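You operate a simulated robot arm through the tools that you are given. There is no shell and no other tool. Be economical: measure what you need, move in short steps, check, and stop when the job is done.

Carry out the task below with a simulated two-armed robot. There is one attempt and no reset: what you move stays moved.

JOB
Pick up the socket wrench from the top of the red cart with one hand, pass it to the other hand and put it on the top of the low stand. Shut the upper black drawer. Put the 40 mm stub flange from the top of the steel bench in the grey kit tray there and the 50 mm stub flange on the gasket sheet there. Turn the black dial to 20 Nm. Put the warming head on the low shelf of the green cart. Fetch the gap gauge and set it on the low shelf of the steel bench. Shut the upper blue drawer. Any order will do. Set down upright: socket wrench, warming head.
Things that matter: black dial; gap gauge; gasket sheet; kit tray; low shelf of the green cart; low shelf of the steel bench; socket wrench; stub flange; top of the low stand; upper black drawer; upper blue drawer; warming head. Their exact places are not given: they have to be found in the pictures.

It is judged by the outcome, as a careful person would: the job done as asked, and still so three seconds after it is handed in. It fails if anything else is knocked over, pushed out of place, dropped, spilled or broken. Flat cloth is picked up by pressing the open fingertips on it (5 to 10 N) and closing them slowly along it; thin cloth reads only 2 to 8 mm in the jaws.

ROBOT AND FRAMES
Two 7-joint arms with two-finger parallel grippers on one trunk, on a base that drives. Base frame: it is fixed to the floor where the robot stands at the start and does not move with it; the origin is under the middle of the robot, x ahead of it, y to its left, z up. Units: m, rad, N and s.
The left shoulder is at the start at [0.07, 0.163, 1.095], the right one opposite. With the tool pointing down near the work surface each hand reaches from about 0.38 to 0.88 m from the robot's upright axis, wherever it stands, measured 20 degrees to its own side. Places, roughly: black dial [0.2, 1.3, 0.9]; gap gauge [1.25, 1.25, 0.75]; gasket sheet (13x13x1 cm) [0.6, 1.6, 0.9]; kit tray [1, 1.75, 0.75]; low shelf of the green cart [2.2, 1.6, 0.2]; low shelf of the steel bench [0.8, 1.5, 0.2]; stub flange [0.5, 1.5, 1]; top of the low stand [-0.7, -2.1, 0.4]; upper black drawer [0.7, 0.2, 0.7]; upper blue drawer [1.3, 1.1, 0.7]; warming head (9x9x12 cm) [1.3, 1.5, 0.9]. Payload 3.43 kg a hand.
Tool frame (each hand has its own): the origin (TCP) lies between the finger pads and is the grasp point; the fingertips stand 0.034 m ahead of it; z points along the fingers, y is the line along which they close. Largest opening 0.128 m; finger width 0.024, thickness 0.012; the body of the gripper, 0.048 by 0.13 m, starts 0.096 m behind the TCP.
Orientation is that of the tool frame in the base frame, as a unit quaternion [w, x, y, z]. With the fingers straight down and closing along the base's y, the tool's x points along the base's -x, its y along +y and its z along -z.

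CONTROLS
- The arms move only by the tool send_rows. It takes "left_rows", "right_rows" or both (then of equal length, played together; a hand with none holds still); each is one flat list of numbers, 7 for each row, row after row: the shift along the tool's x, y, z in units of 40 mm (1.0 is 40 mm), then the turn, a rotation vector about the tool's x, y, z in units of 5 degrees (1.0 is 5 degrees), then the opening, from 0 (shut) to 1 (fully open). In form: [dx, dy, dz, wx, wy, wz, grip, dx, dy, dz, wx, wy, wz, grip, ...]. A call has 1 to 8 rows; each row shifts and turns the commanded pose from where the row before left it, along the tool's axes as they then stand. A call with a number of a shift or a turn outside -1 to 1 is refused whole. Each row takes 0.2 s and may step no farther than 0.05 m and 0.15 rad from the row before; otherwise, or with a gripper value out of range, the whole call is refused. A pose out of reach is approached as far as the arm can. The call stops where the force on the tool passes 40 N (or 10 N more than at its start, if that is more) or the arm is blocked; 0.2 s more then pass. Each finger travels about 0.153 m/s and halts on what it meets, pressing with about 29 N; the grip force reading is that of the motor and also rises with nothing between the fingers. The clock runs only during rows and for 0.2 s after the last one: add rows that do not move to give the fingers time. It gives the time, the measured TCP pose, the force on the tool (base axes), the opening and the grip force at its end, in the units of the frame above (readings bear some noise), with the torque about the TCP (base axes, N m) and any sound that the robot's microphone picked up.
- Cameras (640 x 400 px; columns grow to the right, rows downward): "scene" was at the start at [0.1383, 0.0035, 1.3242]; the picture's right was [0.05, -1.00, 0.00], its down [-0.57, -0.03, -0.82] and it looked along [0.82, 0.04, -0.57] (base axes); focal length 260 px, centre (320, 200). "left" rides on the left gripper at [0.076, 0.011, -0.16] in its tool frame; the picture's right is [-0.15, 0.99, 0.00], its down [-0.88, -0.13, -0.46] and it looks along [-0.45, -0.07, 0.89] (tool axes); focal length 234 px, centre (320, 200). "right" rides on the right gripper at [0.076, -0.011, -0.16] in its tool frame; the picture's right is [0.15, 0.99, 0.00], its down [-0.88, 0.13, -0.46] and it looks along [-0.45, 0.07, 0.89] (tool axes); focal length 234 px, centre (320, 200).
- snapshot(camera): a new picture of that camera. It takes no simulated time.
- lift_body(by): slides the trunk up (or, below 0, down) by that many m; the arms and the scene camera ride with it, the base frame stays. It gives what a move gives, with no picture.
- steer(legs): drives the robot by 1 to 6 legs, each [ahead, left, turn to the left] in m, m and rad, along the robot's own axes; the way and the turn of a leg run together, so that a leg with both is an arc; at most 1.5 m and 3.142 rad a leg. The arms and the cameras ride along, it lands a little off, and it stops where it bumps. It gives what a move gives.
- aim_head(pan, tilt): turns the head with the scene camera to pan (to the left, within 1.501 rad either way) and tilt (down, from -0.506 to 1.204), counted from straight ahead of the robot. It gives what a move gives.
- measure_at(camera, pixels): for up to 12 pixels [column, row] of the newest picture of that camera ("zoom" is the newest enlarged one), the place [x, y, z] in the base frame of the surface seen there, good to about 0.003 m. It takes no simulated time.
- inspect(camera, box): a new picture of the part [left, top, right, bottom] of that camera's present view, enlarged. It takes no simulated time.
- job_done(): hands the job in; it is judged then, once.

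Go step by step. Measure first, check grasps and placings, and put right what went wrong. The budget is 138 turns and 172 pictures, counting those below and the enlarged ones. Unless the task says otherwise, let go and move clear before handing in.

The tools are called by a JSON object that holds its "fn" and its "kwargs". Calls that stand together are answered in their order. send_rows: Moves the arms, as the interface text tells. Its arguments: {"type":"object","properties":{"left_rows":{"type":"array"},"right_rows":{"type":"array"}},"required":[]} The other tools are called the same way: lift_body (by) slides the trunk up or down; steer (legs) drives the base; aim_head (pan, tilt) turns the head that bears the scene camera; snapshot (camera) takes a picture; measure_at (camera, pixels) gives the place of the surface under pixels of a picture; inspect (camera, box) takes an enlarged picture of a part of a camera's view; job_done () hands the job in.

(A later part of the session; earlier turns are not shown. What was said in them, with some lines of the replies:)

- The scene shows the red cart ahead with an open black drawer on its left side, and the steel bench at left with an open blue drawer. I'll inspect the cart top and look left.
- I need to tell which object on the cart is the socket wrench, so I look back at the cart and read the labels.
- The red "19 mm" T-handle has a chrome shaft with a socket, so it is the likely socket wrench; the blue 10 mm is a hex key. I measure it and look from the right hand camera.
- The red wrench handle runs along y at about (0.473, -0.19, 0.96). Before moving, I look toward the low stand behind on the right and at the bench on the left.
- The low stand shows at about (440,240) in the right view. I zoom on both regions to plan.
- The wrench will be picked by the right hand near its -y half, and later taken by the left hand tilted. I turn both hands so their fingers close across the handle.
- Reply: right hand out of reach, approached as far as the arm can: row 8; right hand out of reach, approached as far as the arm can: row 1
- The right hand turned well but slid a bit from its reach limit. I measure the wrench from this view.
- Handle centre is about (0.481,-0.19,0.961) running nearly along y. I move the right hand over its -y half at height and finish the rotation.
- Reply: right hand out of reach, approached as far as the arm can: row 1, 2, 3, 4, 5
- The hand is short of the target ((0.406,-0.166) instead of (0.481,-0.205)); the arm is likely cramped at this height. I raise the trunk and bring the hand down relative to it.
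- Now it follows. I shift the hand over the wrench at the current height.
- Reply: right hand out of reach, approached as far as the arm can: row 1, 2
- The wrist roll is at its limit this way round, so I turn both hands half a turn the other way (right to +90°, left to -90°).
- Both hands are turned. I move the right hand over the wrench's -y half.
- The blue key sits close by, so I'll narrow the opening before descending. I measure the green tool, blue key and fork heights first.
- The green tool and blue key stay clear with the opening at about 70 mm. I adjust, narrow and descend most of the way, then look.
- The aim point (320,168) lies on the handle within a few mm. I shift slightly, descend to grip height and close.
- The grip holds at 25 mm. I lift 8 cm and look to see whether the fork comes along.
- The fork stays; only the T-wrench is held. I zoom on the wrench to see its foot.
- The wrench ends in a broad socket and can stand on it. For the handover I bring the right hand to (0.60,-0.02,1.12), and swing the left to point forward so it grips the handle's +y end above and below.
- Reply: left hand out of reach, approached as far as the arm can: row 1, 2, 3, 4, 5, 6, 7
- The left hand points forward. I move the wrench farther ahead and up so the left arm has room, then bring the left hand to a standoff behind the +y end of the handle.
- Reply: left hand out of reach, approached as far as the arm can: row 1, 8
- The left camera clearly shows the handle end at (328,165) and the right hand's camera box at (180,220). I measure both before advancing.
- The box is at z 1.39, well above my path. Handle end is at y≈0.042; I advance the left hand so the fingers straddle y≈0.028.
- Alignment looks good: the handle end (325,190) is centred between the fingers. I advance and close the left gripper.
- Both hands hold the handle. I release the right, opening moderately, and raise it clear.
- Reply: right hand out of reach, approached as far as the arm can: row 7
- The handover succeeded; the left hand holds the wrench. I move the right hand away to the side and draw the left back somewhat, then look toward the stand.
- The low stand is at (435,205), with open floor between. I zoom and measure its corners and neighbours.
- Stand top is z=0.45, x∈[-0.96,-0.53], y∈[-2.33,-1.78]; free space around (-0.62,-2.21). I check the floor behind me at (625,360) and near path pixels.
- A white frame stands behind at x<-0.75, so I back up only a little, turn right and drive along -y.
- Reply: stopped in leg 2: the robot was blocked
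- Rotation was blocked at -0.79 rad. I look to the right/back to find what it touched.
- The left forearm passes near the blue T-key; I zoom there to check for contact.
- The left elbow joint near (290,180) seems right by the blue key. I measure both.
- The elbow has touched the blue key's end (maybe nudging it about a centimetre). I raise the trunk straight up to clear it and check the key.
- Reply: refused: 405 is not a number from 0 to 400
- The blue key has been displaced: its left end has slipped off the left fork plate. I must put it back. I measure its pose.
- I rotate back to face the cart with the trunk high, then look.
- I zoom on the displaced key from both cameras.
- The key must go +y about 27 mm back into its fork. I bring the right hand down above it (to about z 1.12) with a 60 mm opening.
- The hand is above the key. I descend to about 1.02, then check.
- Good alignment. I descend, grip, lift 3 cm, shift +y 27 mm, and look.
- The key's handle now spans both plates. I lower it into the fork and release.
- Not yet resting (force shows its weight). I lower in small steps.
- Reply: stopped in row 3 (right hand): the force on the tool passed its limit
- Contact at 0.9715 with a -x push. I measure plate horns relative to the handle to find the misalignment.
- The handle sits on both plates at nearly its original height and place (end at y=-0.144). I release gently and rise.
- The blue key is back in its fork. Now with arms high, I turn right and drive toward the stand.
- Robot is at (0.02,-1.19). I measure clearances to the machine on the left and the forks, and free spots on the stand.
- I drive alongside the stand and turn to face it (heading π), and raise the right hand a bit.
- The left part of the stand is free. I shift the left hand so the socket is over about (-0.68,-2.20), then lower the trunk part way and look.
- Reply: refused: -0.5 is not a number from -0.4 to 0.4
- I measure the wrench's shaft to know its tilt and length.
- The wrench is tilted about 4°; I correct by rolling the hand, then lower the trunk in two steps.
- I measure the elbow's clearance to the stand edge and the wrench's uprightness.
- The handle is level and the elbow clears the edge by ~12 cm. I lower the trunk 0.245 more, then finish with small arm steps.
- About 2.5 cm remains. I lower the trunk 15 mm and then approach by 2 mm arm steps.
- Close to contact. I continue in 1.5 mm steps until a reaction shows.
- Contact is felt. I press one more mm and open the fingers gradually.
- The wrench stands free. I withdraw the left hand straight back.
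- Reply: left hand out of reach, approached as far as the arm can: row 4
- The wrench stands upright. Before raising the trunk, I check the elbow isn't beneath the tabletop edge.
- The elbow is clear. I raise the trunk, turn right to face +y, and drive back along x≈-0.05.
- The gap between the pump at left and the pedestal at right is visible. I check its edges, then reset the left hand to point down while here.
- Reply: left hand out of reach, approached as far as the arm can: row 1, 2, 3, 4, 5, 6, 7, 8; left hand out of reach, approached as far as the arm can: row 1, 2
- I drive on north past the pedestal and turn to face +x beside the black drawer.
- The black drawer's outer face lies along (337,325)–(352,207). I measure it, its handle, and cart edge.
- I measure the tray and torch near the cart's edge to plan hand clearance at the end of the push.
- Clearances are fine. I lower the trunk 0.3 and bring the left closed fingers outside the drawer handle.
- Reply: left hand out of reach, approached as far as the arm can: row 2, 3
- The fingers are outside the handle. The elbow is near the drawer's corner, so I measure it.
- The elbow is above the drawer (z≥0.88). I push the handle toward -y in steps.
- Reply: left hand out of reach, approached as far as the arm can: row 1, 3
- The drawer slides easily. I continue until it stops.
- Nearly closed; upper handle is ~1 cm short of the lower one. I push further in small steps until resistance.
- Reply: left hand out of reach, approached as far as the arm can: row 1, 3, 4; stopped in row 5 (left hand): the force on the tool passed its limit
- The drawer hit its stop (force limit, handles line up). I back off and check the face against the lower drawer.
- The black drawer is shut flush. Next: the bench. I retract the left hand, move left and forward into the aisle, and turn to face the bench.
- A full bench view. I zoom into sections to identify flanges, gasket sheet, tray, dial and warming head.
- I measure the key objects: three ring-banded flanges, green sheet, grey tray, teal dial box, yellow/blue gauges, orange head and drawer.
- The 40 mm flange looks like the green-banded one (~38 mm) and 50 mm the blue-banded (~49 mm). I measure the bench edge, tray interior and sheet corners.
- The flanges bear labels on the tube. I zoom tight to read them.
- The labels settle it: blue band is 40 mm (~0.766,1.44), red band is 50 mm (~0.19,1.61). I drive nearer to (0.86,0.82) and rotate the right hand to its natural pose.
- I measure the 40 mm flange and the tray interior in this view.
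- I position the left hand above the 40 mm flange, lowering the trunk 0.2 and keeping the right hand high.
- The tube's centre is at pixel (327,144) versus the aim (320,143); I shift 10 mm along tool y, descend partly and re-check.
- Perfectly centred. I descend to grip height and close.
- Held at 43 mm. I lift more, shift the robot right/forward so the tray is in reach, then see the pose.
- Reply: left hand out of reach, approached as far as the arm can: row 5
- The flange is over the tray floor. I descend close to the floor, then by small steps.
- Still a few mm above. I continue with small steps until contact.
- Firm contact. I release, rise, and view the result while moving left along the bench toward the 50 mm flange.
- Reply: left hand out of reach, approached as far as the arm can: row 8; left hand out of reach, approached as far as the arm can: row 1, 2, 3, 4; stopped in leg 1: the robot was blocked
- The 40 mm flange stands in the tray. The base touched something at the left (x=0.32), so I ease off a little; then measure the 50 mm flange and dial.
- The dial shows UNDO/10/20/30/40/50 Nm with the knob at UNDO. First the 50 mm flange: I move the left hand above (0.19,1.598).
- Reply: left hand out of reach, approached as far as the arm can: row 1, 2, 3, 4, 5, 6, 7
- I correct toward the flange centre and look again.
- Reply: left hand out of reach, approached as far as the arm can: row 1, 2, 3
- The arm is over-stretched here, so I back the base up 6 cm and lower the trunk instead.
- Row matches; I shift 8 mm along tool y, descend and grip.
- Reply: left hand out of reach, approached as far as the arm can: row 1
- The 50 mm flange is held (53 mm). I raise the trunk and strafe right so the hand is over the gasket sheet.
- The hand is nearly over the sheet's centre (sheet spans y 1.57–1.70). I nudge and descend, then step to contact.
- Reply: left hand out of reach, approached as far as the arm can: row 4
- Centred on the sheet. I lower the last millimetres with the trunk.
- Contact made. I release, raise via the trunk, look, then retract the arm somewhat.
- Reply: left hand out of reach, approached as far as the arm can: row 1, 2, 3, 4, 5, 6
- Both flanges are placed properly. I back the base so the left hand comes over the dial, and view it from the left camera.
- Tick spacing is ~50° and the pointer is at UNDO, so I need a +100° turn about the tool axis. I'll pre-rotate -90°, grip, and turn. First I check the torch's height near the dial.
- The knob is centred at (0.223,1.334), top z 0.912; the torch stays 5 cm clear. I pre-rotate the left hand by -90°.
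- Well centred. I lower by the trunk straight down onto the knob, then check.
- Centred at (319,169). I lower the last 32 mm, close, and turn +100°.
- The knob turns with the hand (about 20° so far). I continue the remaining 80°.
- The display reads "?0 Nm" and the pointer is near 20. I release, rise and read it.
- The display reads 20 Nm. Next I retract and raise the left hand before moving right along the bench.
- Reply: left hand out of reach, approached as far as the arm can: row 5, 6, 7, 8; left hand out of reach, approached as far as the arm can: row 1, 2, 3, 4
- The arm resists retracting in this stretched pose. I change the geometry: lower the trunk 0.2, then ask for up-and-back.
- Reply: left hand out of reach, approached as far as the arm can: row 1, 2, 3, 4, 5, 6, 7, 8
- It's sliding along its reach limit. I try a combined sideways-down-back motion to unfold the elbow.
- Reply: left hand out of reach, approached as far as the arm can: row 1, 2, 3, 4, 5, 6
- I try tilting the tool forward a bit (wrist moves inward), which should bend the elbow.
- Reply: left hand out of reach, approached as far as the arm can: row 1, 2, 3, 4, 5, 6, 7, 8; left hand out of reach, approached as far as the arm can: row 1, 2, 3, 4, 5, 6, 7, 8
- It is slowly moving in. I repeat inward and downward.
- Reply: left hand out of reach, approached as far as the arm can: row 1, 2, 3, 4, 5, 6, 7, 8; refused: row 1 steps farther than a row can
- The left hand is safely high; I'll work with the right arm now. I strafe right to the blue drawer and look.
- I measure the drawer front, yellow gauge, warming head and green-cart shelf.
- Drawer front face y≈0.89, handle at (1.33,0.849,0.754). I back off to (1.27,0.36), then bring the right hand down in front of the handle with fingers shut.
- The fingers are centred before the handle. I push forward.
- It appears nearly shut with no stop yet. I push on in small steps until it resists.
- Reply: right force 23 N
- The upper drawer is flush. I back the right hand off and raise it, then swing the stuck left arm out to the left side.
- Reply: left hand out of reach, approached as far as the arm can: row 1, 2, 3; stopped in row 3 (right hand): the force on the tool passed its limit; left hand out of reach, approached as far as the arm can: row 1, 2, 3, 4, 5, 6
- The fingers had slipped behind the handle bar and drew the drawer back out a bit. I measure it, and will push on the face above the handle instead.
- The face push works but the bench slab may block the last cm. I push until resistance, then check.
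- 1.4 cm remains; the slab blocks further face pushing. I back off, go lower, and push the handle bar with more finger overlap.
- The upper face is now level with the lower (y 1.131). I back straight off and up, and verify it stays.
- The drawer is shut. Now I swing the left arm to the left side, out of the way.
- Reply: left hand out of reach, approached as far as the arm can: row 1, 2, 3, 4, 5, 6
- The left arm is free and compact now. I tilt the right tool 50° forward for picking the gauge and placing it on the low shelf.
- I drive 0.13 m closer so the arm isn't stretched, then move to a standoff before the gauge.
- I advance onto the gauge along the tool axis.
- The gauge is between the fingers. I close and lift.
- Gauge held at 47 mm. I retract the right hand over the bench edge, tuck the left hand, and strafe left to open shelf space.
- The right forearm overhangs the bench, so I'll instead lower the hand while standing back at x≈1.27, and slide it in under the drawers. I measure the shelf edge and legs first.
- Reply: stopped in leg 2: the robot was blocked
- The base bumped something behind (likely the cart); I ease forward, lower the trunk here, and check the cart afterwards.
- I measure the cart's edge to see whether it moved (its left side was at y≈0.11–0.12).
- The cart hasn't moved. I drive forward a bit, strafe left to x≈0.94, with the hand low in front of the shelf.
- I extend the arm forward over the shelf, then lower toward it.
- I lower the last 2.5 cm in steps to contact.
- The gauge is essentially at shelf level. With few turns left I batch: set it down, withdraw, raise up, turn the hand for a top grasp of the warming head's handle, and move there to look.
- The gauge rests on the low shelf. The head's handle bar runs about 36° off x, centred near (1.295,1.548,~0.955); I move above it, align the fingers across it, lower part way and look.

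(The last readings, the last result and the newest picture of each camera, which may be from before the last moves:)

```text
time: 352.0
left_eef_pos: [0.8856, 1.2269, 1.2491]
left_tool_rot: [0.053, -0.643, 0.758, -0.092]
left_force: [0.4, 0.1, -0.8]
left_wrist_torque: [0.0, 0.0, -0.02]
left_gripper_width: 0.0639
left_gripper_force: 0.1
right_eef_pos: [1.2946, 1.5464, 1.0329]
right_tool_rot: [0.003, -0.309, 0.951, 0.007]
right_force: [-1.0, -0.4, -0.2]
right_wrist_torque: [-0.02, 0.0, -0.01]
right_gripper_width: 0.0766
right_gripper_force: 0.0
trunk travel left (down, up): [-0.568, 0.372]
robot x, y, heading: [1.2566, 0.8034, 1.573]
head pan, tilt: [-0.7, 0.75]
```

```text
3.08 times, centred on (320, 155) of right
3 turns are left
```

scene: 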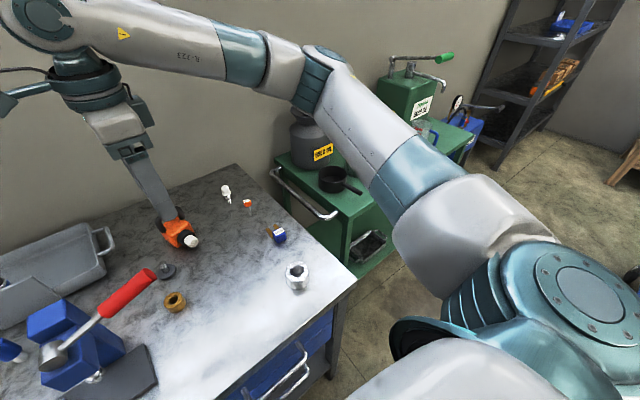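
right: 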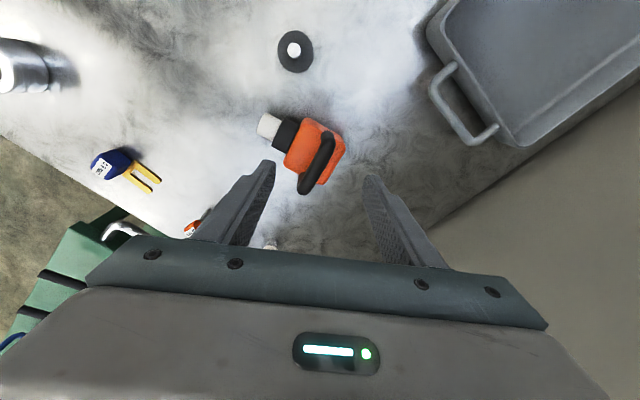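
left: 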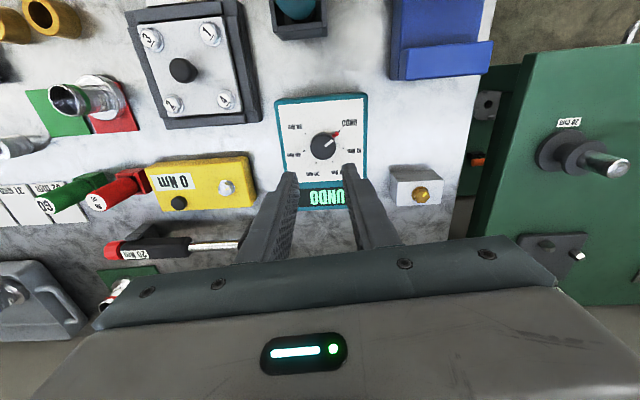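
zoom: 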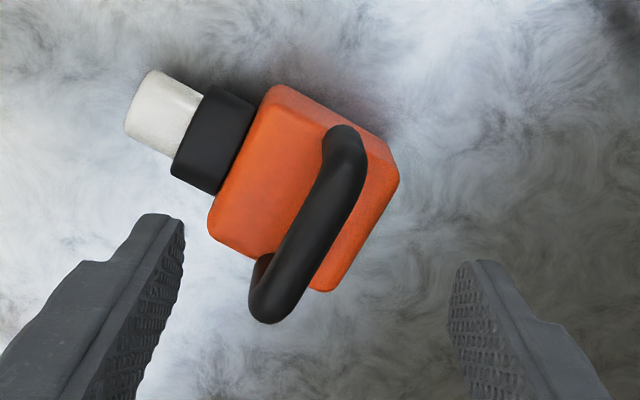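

The bar is at (1.300,1.546), 22° off x, top z 0.958, body top 0.907. I align (+14°), lower, grip, lift, retract, drive to the green cart and lower in front of its shelf.

{"fn": "send_rows", "kwargs": {"right_rows": [0, 0, 0, 0, 0, 1, 0.5, 0, 0, 0, 0, 0, 1, 0.5, 0, 0, 0, 0, 0, 0.8, 0.5, -0.12, -0.05, 0, 0, 0, 0, 0.5, 0, 0, 0, 0, 0, 0, 0.5]}}

{"fn": "lift_body", "kwargs": {"by": -0.081}}

{"fn": "send_rows", "kwargs": {"right_rows": [0, 0, 0, 0, 0, 0, 0.3, 0, 0, 0, 0, 0, 0, 0.1, 0, 0, 0, 0, 0, 0, 0, 0, 0, 0, 0, 0, 0, 0]}}

{"fn": "lift_body", "kwargs": {"by": 0.3}}

{"fn": "send_rows", "kwargs": {"right_rows": [0.318, -0.795, 0, 0, 0, 0, 0, 0.318, -0.795, 0, 0, 0, 0, 0, 0.318, -0.795, 0, 0, 0, 0, 0, 0.318, -0.795, 0, 0, 0, 0, 0, 0.318, -0.795, 0, 0, 0, 0, 0, 0.318, -0.795, 0, 0, 0, 0, 0, 0.318, -0.795, 0, 0, 0, 0, 0]}}

{"fn": "snapshot", "kwargs": {"camera": "right"}}

{"fn": "steer", "kwargs": {"legs": [[-0.12, 0, 0], [0, -1.055, 0]]}}

{"fn": "lift_body", "kwargs": {"by": -0.4}}

{"fn": "lift_body", "kwargs": {"by": -0.33}}

{"fn": "send_rows", "kwargs": {"right_rows": [0, 0, 0.9, 0, 0, 0, 0, 0, 0, 0.9, 0, 0, 0, 0, 0, 0, 0.9, 0, 0, 0, 0, 0, 0, 0.9, 0, 0, 0, 0, 0, 0, 0.7, 0, 0, 0, 0, 0, 0, 0, 0, 0, 0, 0]}}

{"fn": "aim_head", "kwargs": {"pan": -0.05, "tilt": 0.55}}

{"fn": "snapshot", "kwargs": {"camera": "scene"}}

{"fn": "measure_at", "kwargs": {"camera": "scene", "pixels": [[180, 170], [240, 170], [300, 170], [360, 170], [420, 170], [240, 200], [300, 200], [360, 200], [420, 200], [300, 230], [360, 230], [420, 230]]}}

{"fn": "snapshot", "kwargs": {"camera": "right"}}

{"fn": "measure_at", "kwargs": {"camera": "right", "pixels": [[320, 150], [320, 110], [380, 110], [420, 140], [440, 180], [460, 110], [420, 90], [480, 150], [500, 200], [360, 80], [540, 150], [580, 200]]}}

```text
time: 353.2
left_eef_pos: [0.8853, 1.2269, 1.2502]
left_tool_rot: [0.054, -0.643, 0.758, -0.091]
left_force: [0.3, -0.8, 0.3]
left_wrist_torque: [0.02, -0.01, 0.01]
left_gripper_width: 0.064
left_gripper_force: 0.2
right_eef_pos: [1.2992, 1.5464, 1.0338]
right_tool_rot: [0.003, -0.19, 0.982, 0.007]
right_force: [-0.6, 0.0, -0.2]
right_wrist_torque: [-0.01, 0.01, 0.01]
right_gripper_width: 0.0639
right_gripper_force: 0.1
trunk travel left (down, up): [-0.568, 0.372]
robot x, y, heading: [1.2545, 0.802, 1.576]
head pan, tilt: [-0.7, 0.75]
```

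```text
time: 354.4
left_eef_pos: [0.8856, 1.2269, 1.1694]
left_tool_rot: [0.054, -0.643, 0.758, -0.092]
left_force: [0.6, 0.2, -0.3]
left_wrist_torque: [-0.02, 0.04, 0.0]
left_gripper_width: 0.0639
left_gripper_force: 0.0
right_eef_pos: [1.2986, 1.5479, 0.9522]
right_tool_rot: [0.003, -0.19, 0.982, 0.008]
right_force: [-1.0, 0.3, -0.1]
right_wrist_torque: [0.0, -0.01, 0.04]
right_gripper_width: 0.0636
right_gripper_force: 0.0
trunk travel left (down, up): [-0.487, 0.453]
robot x, y, heading: [1.2574, 0.8032, 1.569]
head pan, tilt: [-0.7, 0.75]
```

```text
time: 355.4
left_eef_pos: [0.8849, 1.2261, 1.1684]
left_tool_rot: [0.053, -0.643, 0.758, -0.091]
left_force: [-0.7, -0.8, 0.1]
left_wrist_torque: [-0.01, -0.03, 0.02]
left_gripper_width: 0.0643
left_gripper_force: 0.1
right_eef_pos: [1.2983, 1.5474, 0.9507]
right_tool_rot: [0.003, -0.19, 0.982, 0.007]
right_force: [-1.3, 0.7, -0.2]
right_wrist_torque: [0.02, 0.02, -0.04]
right_gripper_width: 0.0153
right_gripper_force: 28.9
trunk travel left (down, up): [-0.487, 0.453]
robot x, y, heading: [1.2538, 0.8056, 1.568]
head pan, tilt: [-0.7, 0.75]
```

```text
time: 358.4
left_eef_pos: [0.8846, 1.2282, 1.469]
left_tool_rot: [0.053, -0.643, 0.758, -0.092]
left_force: [0.1, 0.1, -0.4]
left_wrist_torque: [0.0, 0.01, 0.0]
left_gripper_width: 0.0641
left_gripper_force: 0.1
right_eef_pos: [1.2993, 1.5477, 1.2499]
right_tool_rot: [0.003, -0.19, 0.982, 0.007]
right_force: [-0.1, 0.9, -5.2]
right_wrist_torque: [0.03, 0.05, 0.0]
right_gripper_width: 0.0152
right_gripper_force: 29.4
trunk travel left (down, up): [-0.787, 0.153]
robot x, y, heading: [1.2509, 0.7995, 1.57]
head pan, tilt: [-0.7, 0.75]
```

```text
time: 360.0
left_eef_pos: [0.8852, 1.2273, 1.4697]
left_tool_rot: [0.054, -0.643, 0.758, -0.092]
left_force: [0.2, -0.3, 0.3]
left_wrist_torque: [0.02, 0.0, 0.02]
left_gripper_width: 0.064
left_gripper_force: 0.0
right_eef_pos: [1.2996, 1.3084, 1.2512]
right_tool_rot: [0.003, -0.19, 0.982, 0.007]
right_force: [0.0, -0.5, -5.8]
right_wrist_torque: [0.05, 0.07, -0.05]
right_gripper_width: 0.0154
right_gripper_force: 28.3
trunk travel left (down, up): [-0.787, 0.153]
robot x, y, heading: [1.2572, 0.799, 1.567]
head pan, tilt: [-0.7, 0.75]
```

```text
20 pictures are left
```

right: 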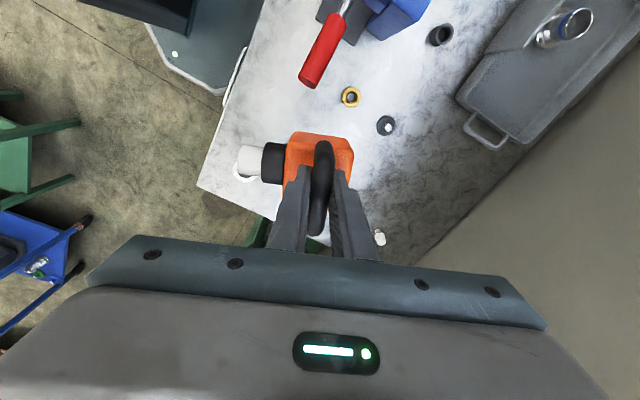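

```text
time: 366.3
left_eef_pos: [1.9362, 1.1103, 1.4689]
left_tool_rot: [0.055, -0.65, 0.752, -0.092]
left_force: [0.3, -0.9, 0.0]
left_wrist_torque: [0.01, -0.03, -0.01]
left_gripper_width: 0.064
left_gripper_force: 0.0
right_eef_pos: [2.3486, 1.2014, 1.2491]
right_tool_rot: [0.003, -0.2, 0.98, 0.006]
right_force: [0.0, -0.8, -5.8]
right_wrist_torque: [0.03, 0.04, -0.02]
right_gripper_width: 0.0157
right_gripper_force: 29.1
trunk travel left (down, up): [-0.787, 0.153]
robot x, y, heading: [2.3136, 0.6952, 1.591]
head pan, tilt: [-0.7, 0.75]
```

```text
time: 370.1
left_eef_pos: [1.9351, 1.1104, 1.0686]
left_tool_rot: [0.054, -0.65, 0.752, -0.091]
left_force: [0.8, -0.8, 0.1]
left_wrist_torque: [0.02, 0.01, -0.02]
left_gripper_width: 0.0638
left_gripper_force: 0.2
right_eef_pos: [2.349, 1.1998, 0.8501]
right_tool_rot: [0.003, -0.2, 0.98, 0.006]
right_force: [0.3, 0.0, -6.1]
right_wrist_torque: [0.04, 0.02, 0.01]
right_gripper_width: 0.0155
right_gripper_force: 28.8
trunk travel left (down, up): [-0.387, 0.553]
robot x, y, heading: [2.3121, 0.6892, 1.588]
head pan, tilt: [-0.7, 0.75]
```

```text
time: 373.4
left_eef_pos: [1.935, 1.109, 0.739]
left_tool_rot: [0.054, -0.651, 0.752, -0.091]
left_force: [-0.1, -0.6, -0.3]
left_wrist_torque: [-0.01, -0.01, 0.01]
left_gripper_width: 0.0641
left_gripper_force: 0.1
right_eef_pos: [2.3495, 1.1994, 0.5198]
right_tool_rot: [0.003, -0.2, 0.98, 0.007]
right_force: [0.5, 0.7, -6.0]
right_wrist_torque: [0.03, 0.04, -0.02]
right_gripper_width: 0.0158
right_gripper_force: 29.0
trunk travel left (down, up): [-0.057, 0.883]
robot x, y, heading: [2.3184, 0.6941, 1.589]
head pan, tilt: [-0.7, 0.75]
```

```text
time: 374.8
left_eef_pos: [1.9359, 1.1087, 0.7385]
left_tool_rot: [0.054, -0.651, 0.752, -0.091]
left_force: [0.6, 0.1, 0.2]
left_wrist_torque: [0.01, 0.01, 0.0]
left_gripper_width: 0.0639
left_gripper_force: 0.0
right_eef_pos: [2.3482, 1.2036, 0.3488]
right_tool_rot: [0.002, -0.199, 0.98, 0.007]
right_force: [-0.3, -0.2, -5.4]
right_wrist_torque: [0.06, 0.06, -0.03]
right_gripper_width: 0.0155
right_gripper_force: 29.3
trunk travel left (down, up): [-0.057, 0.883]
robot x, y, heading: [2.3146, 0.6883, 1.595]
head pan, tilt: [-0.7, 0.75]
```

```text
time: 375.8
left_eef_pos: [1.9353, 1.1098, 0.7376]
left_tool_rot: [0.055, -0.651, 0.752, -0.091]
left_force: [0.0, 0.2, -0.7]
left_wrist_torque: [0.0, 0.01, -0.01]
left_gripper_width: 0.0639
left_gripper_force: 0.2
right_eef_pos: [2.3477, 1.2022, 0.3497]
right_tool_rot: [0.003, -0.2, 0.98, 0.007]
right_force: [0.3, 0.0, -5.6]
right_wrist_torque: [0.05, 0.04, 0.0]
right_gripper_width: 0.0155
right_gripper_force: 29.3
trunk travel left (down, up): [-0.057, 0.883]
robot x, y, heading: [2.3142, 0.6901, 1.589]
head pan, tilt: [-0.051, 0.55]
```

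```text
19 pictures are left
```

scene: 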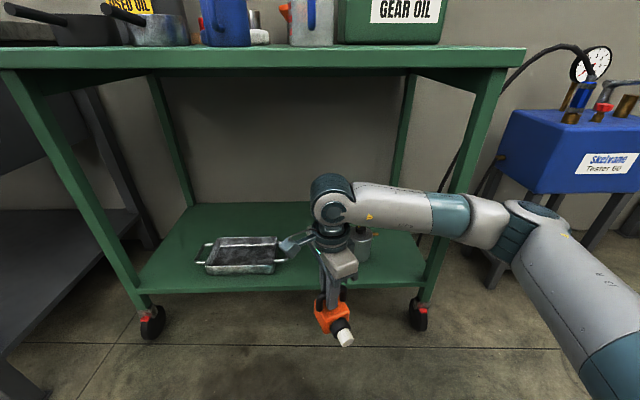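

```text
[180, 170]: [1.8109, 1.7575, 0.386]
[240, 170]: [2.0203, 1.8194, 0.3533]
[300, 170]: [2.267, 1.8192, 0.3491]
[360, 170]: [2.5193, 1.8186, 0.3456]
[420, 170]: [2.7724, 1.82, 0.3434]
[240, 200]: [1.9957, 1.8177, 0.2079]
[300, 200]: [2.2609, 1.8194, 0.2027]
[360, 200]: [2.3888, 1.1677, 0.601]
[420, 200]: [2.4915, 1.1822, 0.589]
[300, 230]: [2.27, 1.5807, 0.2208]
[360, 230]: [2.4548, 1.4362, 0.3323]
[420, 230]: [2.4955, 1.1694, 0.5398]
```

```text
18 pictures are left
```

right: 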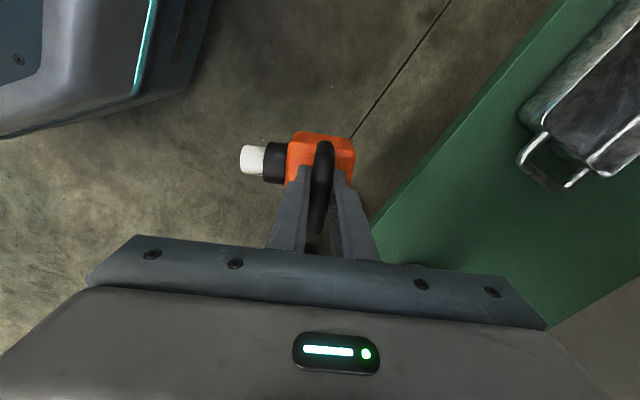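

```text
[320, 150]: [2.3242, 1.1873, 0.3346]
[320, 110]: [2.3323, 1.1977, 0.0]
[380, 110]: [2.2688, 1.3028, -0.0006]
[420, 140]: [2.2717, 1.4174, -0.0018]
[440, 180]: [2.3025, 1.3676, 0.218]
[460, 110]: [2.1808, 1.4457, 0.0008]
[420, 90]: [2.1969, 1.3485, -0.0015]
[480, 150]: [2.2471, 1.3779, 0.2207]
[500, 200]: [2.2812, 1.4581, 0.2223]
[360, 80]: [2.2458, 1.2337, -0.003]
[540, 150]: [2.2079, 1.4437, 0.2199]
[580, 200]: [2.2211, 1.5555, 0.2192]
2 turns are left
```

The head hangs level in the grip and the shelf gap between tray (x≲2.24) and kettle (x≳2.43) is clear. I strafe slightly left so the forearm avoids the cart leg, extend over (2.335,1.44), lower to contact, release, and withdraw.

{"fn": "steer", "kwargs": {"legs": [[0, 0.1, 0]]}}

{"fn": "send_rows", "kwargs": {"right_rows": [-0.541, 0.578, 0, 0, 0, 0, 0, -0.541, 0.578, 0, 0, 0, 0, 0, -0.541, 0.578, 0, 0, 0, 0, 0, -0.541, 0.578, 0, 0, 0, 0, 0, -0.541, 0.578, 0, 0, 0, 0, 0, -0.541, 0.578, 0, 0, 0, 0, 0, -0.541, 0.578, 0, 0, 0, 0, 0, -0.541, 0.578, 0, 0, 0, 0, 0]}}

{"fn": "snapshot", "kwargs": {"camera": "scene"}}

{"fn": "send_rows", "kwargs": {"right_rows": [0, 0, 0.3, 0, 0, 0, 0, 0, 0, 0.12, 0, 0, 0, 0, 0, 0, 0.1, 0, 0, 0, 0, 0, 0, 0.08, 0, 0, 0, 0, 0, 0, 0.05, 0, 0, 0, 0, 0, 0, 0, 0, 0, 0, 0]}}

{"fn": "send_rows", "kwargs": {"right_rows": [0, 0, 0, 0, 0, 0, 0.12, 0, 0, 0, 0, 0, 0, 0.2, 0, 0, 0, 0, 0, 0, 0.35, 0, 0, 0, 0, 0, 0, 0.45, 0, 0, 0, 0, 0, 0, 0.45]}}

{"fn": "send_rows", "kwargs": {"right_rows": [0, 0, -0.3, 0, 0, 0, 0.45, 0, 0, -0.6, 0, 0, 0, 0.45, 0, 0, -0.6, 0, 0, 0, 0.45, 0, 0, -0.2, 0, 0, 0, 0.45]}}

{"fn": "snapshot", "kwargs": {"camera": "right"}}

{"fn": "send_rows", "kwargs": {"right_rows": [0.541, -0.578, 0, 0, 0, 0, 0.45, 0.541, -0.578, 0, 0, 0, 0, 0.45, 0.541, -0.578, 0, 0, 0, 0, 0.45, 0.541, -0.578, 0, 0, 0, 0, 0.45, 0.541, -0.578, 0, 0, 0, 0, 0.45, 0.541, -0.578, 0, 0, 0, 0, 0.45, 0.541, -0.578, 0, 0, 0, 0, 0.45, 0.541, -0.578, 0, 0, 0, 0, 0.45]}}

{"fn": "snapshot", "kwargs": {"camera": "scene"}}

```text
time: 377.0
left_eef_pos: [1.8351, 1.1076, 0.7397]
left_tool_rot: [0.054, -0.65, 0.753, -0.092]
left_force: [1.0, -0.1, 0.6]
left_wrist_torque: [-0.02, -0.02, 0.0]
left_gripper_width: 0.0643
left_gripper_force: 0.1
right_eef_pos: [2.248, 1.2009, 0.3483]
right_tool_rot: [0.003, -0.2, 0.98, 0.007]
right_force: [-0.5, 0.4, -5.1]
right_wrist_torque: [-0.02, 0.06, 0.0]
right_gripper_width: 0.0154
right_gripper_force: 29.2
trunk travel left (down, up): [-0.057, 0.883]
robot x, y, heading: [2.2139, 0.6909, 1.593]
head pan, tilt: [-0.051, 0.55]
```

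```text
time: 378.8
left_eef_pos: [1.8352, 1.1094, 0.7398]
left_tool_rot: [0.054, -0.651, 0.752, -0.091]
left_force: [-0.4, 0.5, -0.7]
left_wrist_torque: [-0.01, 0.0, -0.01]
left_gripper_width: 0.0641
left_gripper_force: 0.1
right_eef_pos: [2.3356, 1.4382, 0.3538]
right_tool_rot: [0.003, -0.2, 0.98, 0.007]
right_force: [-0.2, 0.3, -5.6]
right_wrist_torque: [0.04, 0.04, 0.03]
right_gripper_width: 0.0155
right_gripper_force: 29.0
trunk travel left (down, up): [-0.057, 0.883]
robot x, y, heading: [2.217, 0.6897, 1.588]
head pan, tilt: [-0.051, 0.55]
```

```text
17 pictures are left
```

scene: 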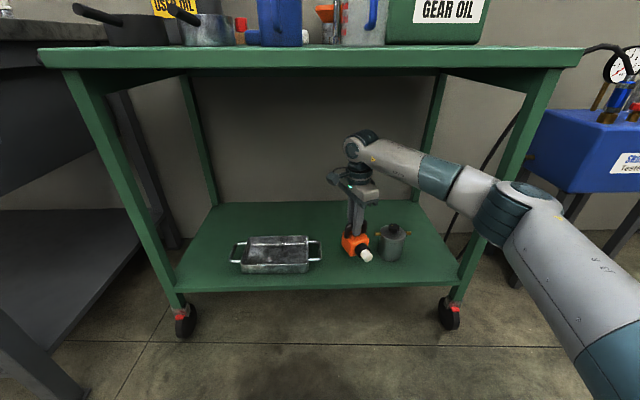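

```text
time: 380.2
left_eef_pos: [1.8354, 1.1079, 0.7398]
left_tool_rot: [0.055, -0.651, 0.752, -0.091]
left_force: [0.2, -0.1, -0.3]
left_wrist_torque: [0.0, 0.0, 0.0]
left_gripper_width: 0.0639
left_gripper_force: 0.0
right_eef_pos: [2.335, 1.4394, 0.3271]
right_tool_rot: [0.002, -0.2, 0.98, 0.007]
right_force: [0.5, 0.3, -5.0]
right_wrist_torque: [-0.02, 0.05, 0.03]
right_gripper_width: 0.0156
right_gripper_force: 29.0
trunk travel left (down, up): [-0.057, 0.883]
robot x, y, heading: [2.2139, 0.6909, 1.588]
head pan, tilt: [-0.051, 0.55]
```

```text
time: 381.4
left_eef_pos: [1.8348, 1.1066, 0.739]
left_tool_rot: [0.054, -0.651, 0.752, -0.091]
left_force: [0.4, 0.0, -0.1]
left_wrist_torque: [0.02, 0.01, 0.03]
left_gripper_width: 0.0641
left_gripper_force: 0.2
right_eef_pos: [2.3353, 1.4395, 0.3282]
right_tool_rot: [0.003, -0.2, 0.98, 0.007]
right_force: [0.1, 0.3, 0.4]
right_wrist_torque: [0.01, -0.01, -0.03]
right_gripper_width: 0.0575
right_gripper_force: 0.0
trunk travel left (down, up): [-0.057, 0.883]
robot x, y, heading: [2.215, 0.6906, 1.593]
head pan, tilt: [-0.051, 0.55]
```

```text
time: 382.4
left_eef_pos: [1.8346, 1.1069, 0.739]
left_tool_rot: [0.055, -0.65, 0.752, -0.091]
left_force: [0.2, -0.5, 0.0]
left_wrist_torque: [0.0, 0.03, 0.0]
left_gripper_width: 0.0637
left_gripper_force: 0.1
right_eef_pos: [2.3338, 1.4393, 0.3955]
right_tool_rot: [0.003, -0.2, 0.98, 0.007]
right_force: [0.9, 0.0, 0.2]
right_wrist_torque: [-0.01, 0.03, 0.01]
right_gripper_width: 0.0578
right_gripper_force: 0.1
trunk travel left (down, up): [-0.057, 0.883]
robot x, y, heading: [2.2136, 0.6917, 1.592]
head pan, tilt: [-0.051, 0.55]
```

```text
16 pictures are left
```

right: 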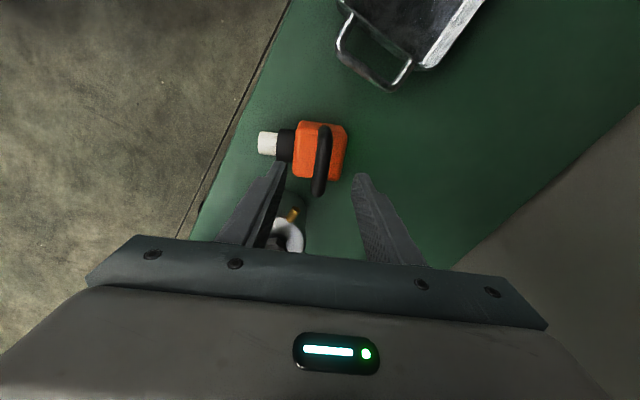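

```text
time: 384.2
left_eef_pos: [1.8351, 1.1079, 0.7403]
left_tool_rot: [0.055, -0.65, 0.752, -0.091]
left_force: [0.2, -0.6, 1.1]
left_wrist_torque: [0.03, 0.05, -0.01]
left_gripper_width: 0.0639
left_gripper_force: 0.0
right_eef_pos: [2.247, 1.2, 0.3913]
right_tool_rot: [0.003, -0.199, 0.98, 0.007]
right_force: [-0.7, 0.2, 0.1]
right_wrist_torque: [0.01, 0.0, 0.0]
right_gripper_width: 0.0575
right_gripper_force: 0.0
trunk travel left (down, up): [-0.057, 0.883]
robot x, y, heading: [2.2156, 0.6922, 1.588]
head pan, tilt: [-0.051, 0.55]
```

```text
15 pictures are left
1 turns are left
```

scene: 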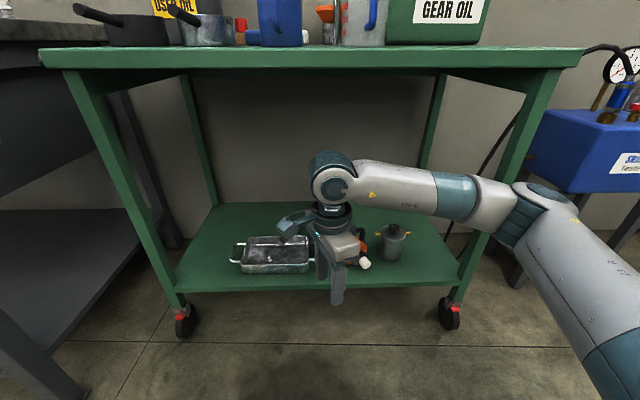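

The warming head stands upright on the green cart's low shelf, between the tray and the kettle (its orange body shows at (363,255)), and both hands are clear. This is my last turn, so I hand the job in.

{"fn": "job_done", "kwargs": {}}

```text
The job is handed in.
```

I did every item on the list and handed the job in; the result hasn't come back.

- **Socket wrench:** picked up with the right hand, passed to the left and set upright on the low stand. I took it to be the red 19 mm T-handle with a socket on its shaft.
- **Upper black drawer:** shut.
- **40 mm stub flange:** in the grey kit tray.
- **50 mm stub flange:** on the gasket sheet.
- **Black dial:** turned to 20 Nm, and the display reads 20 Nm.
- **Warming head:** upright on the low shelf of the green cart.
- **Gap gauge:** on the low shelf of the steel bench. I took it to be the yellow one marked "FOOT GAP".
- **Upper blue drawer:** shut, level with the drawer below it. It slid back out a few centimetres on the first try, so I pushed it shut again.

**Two bumps along the way:**
- While I was turning, the left elbow pushed the blue 10 mm T-key about 25 mm out of its holder on the red cart. I put it back in the holder.
- The base was stopped twice by bumps, once at the left end of the steel bench and once beside the red cart. I checked the cart and it had not moved. I did not check what it touched at the bench.
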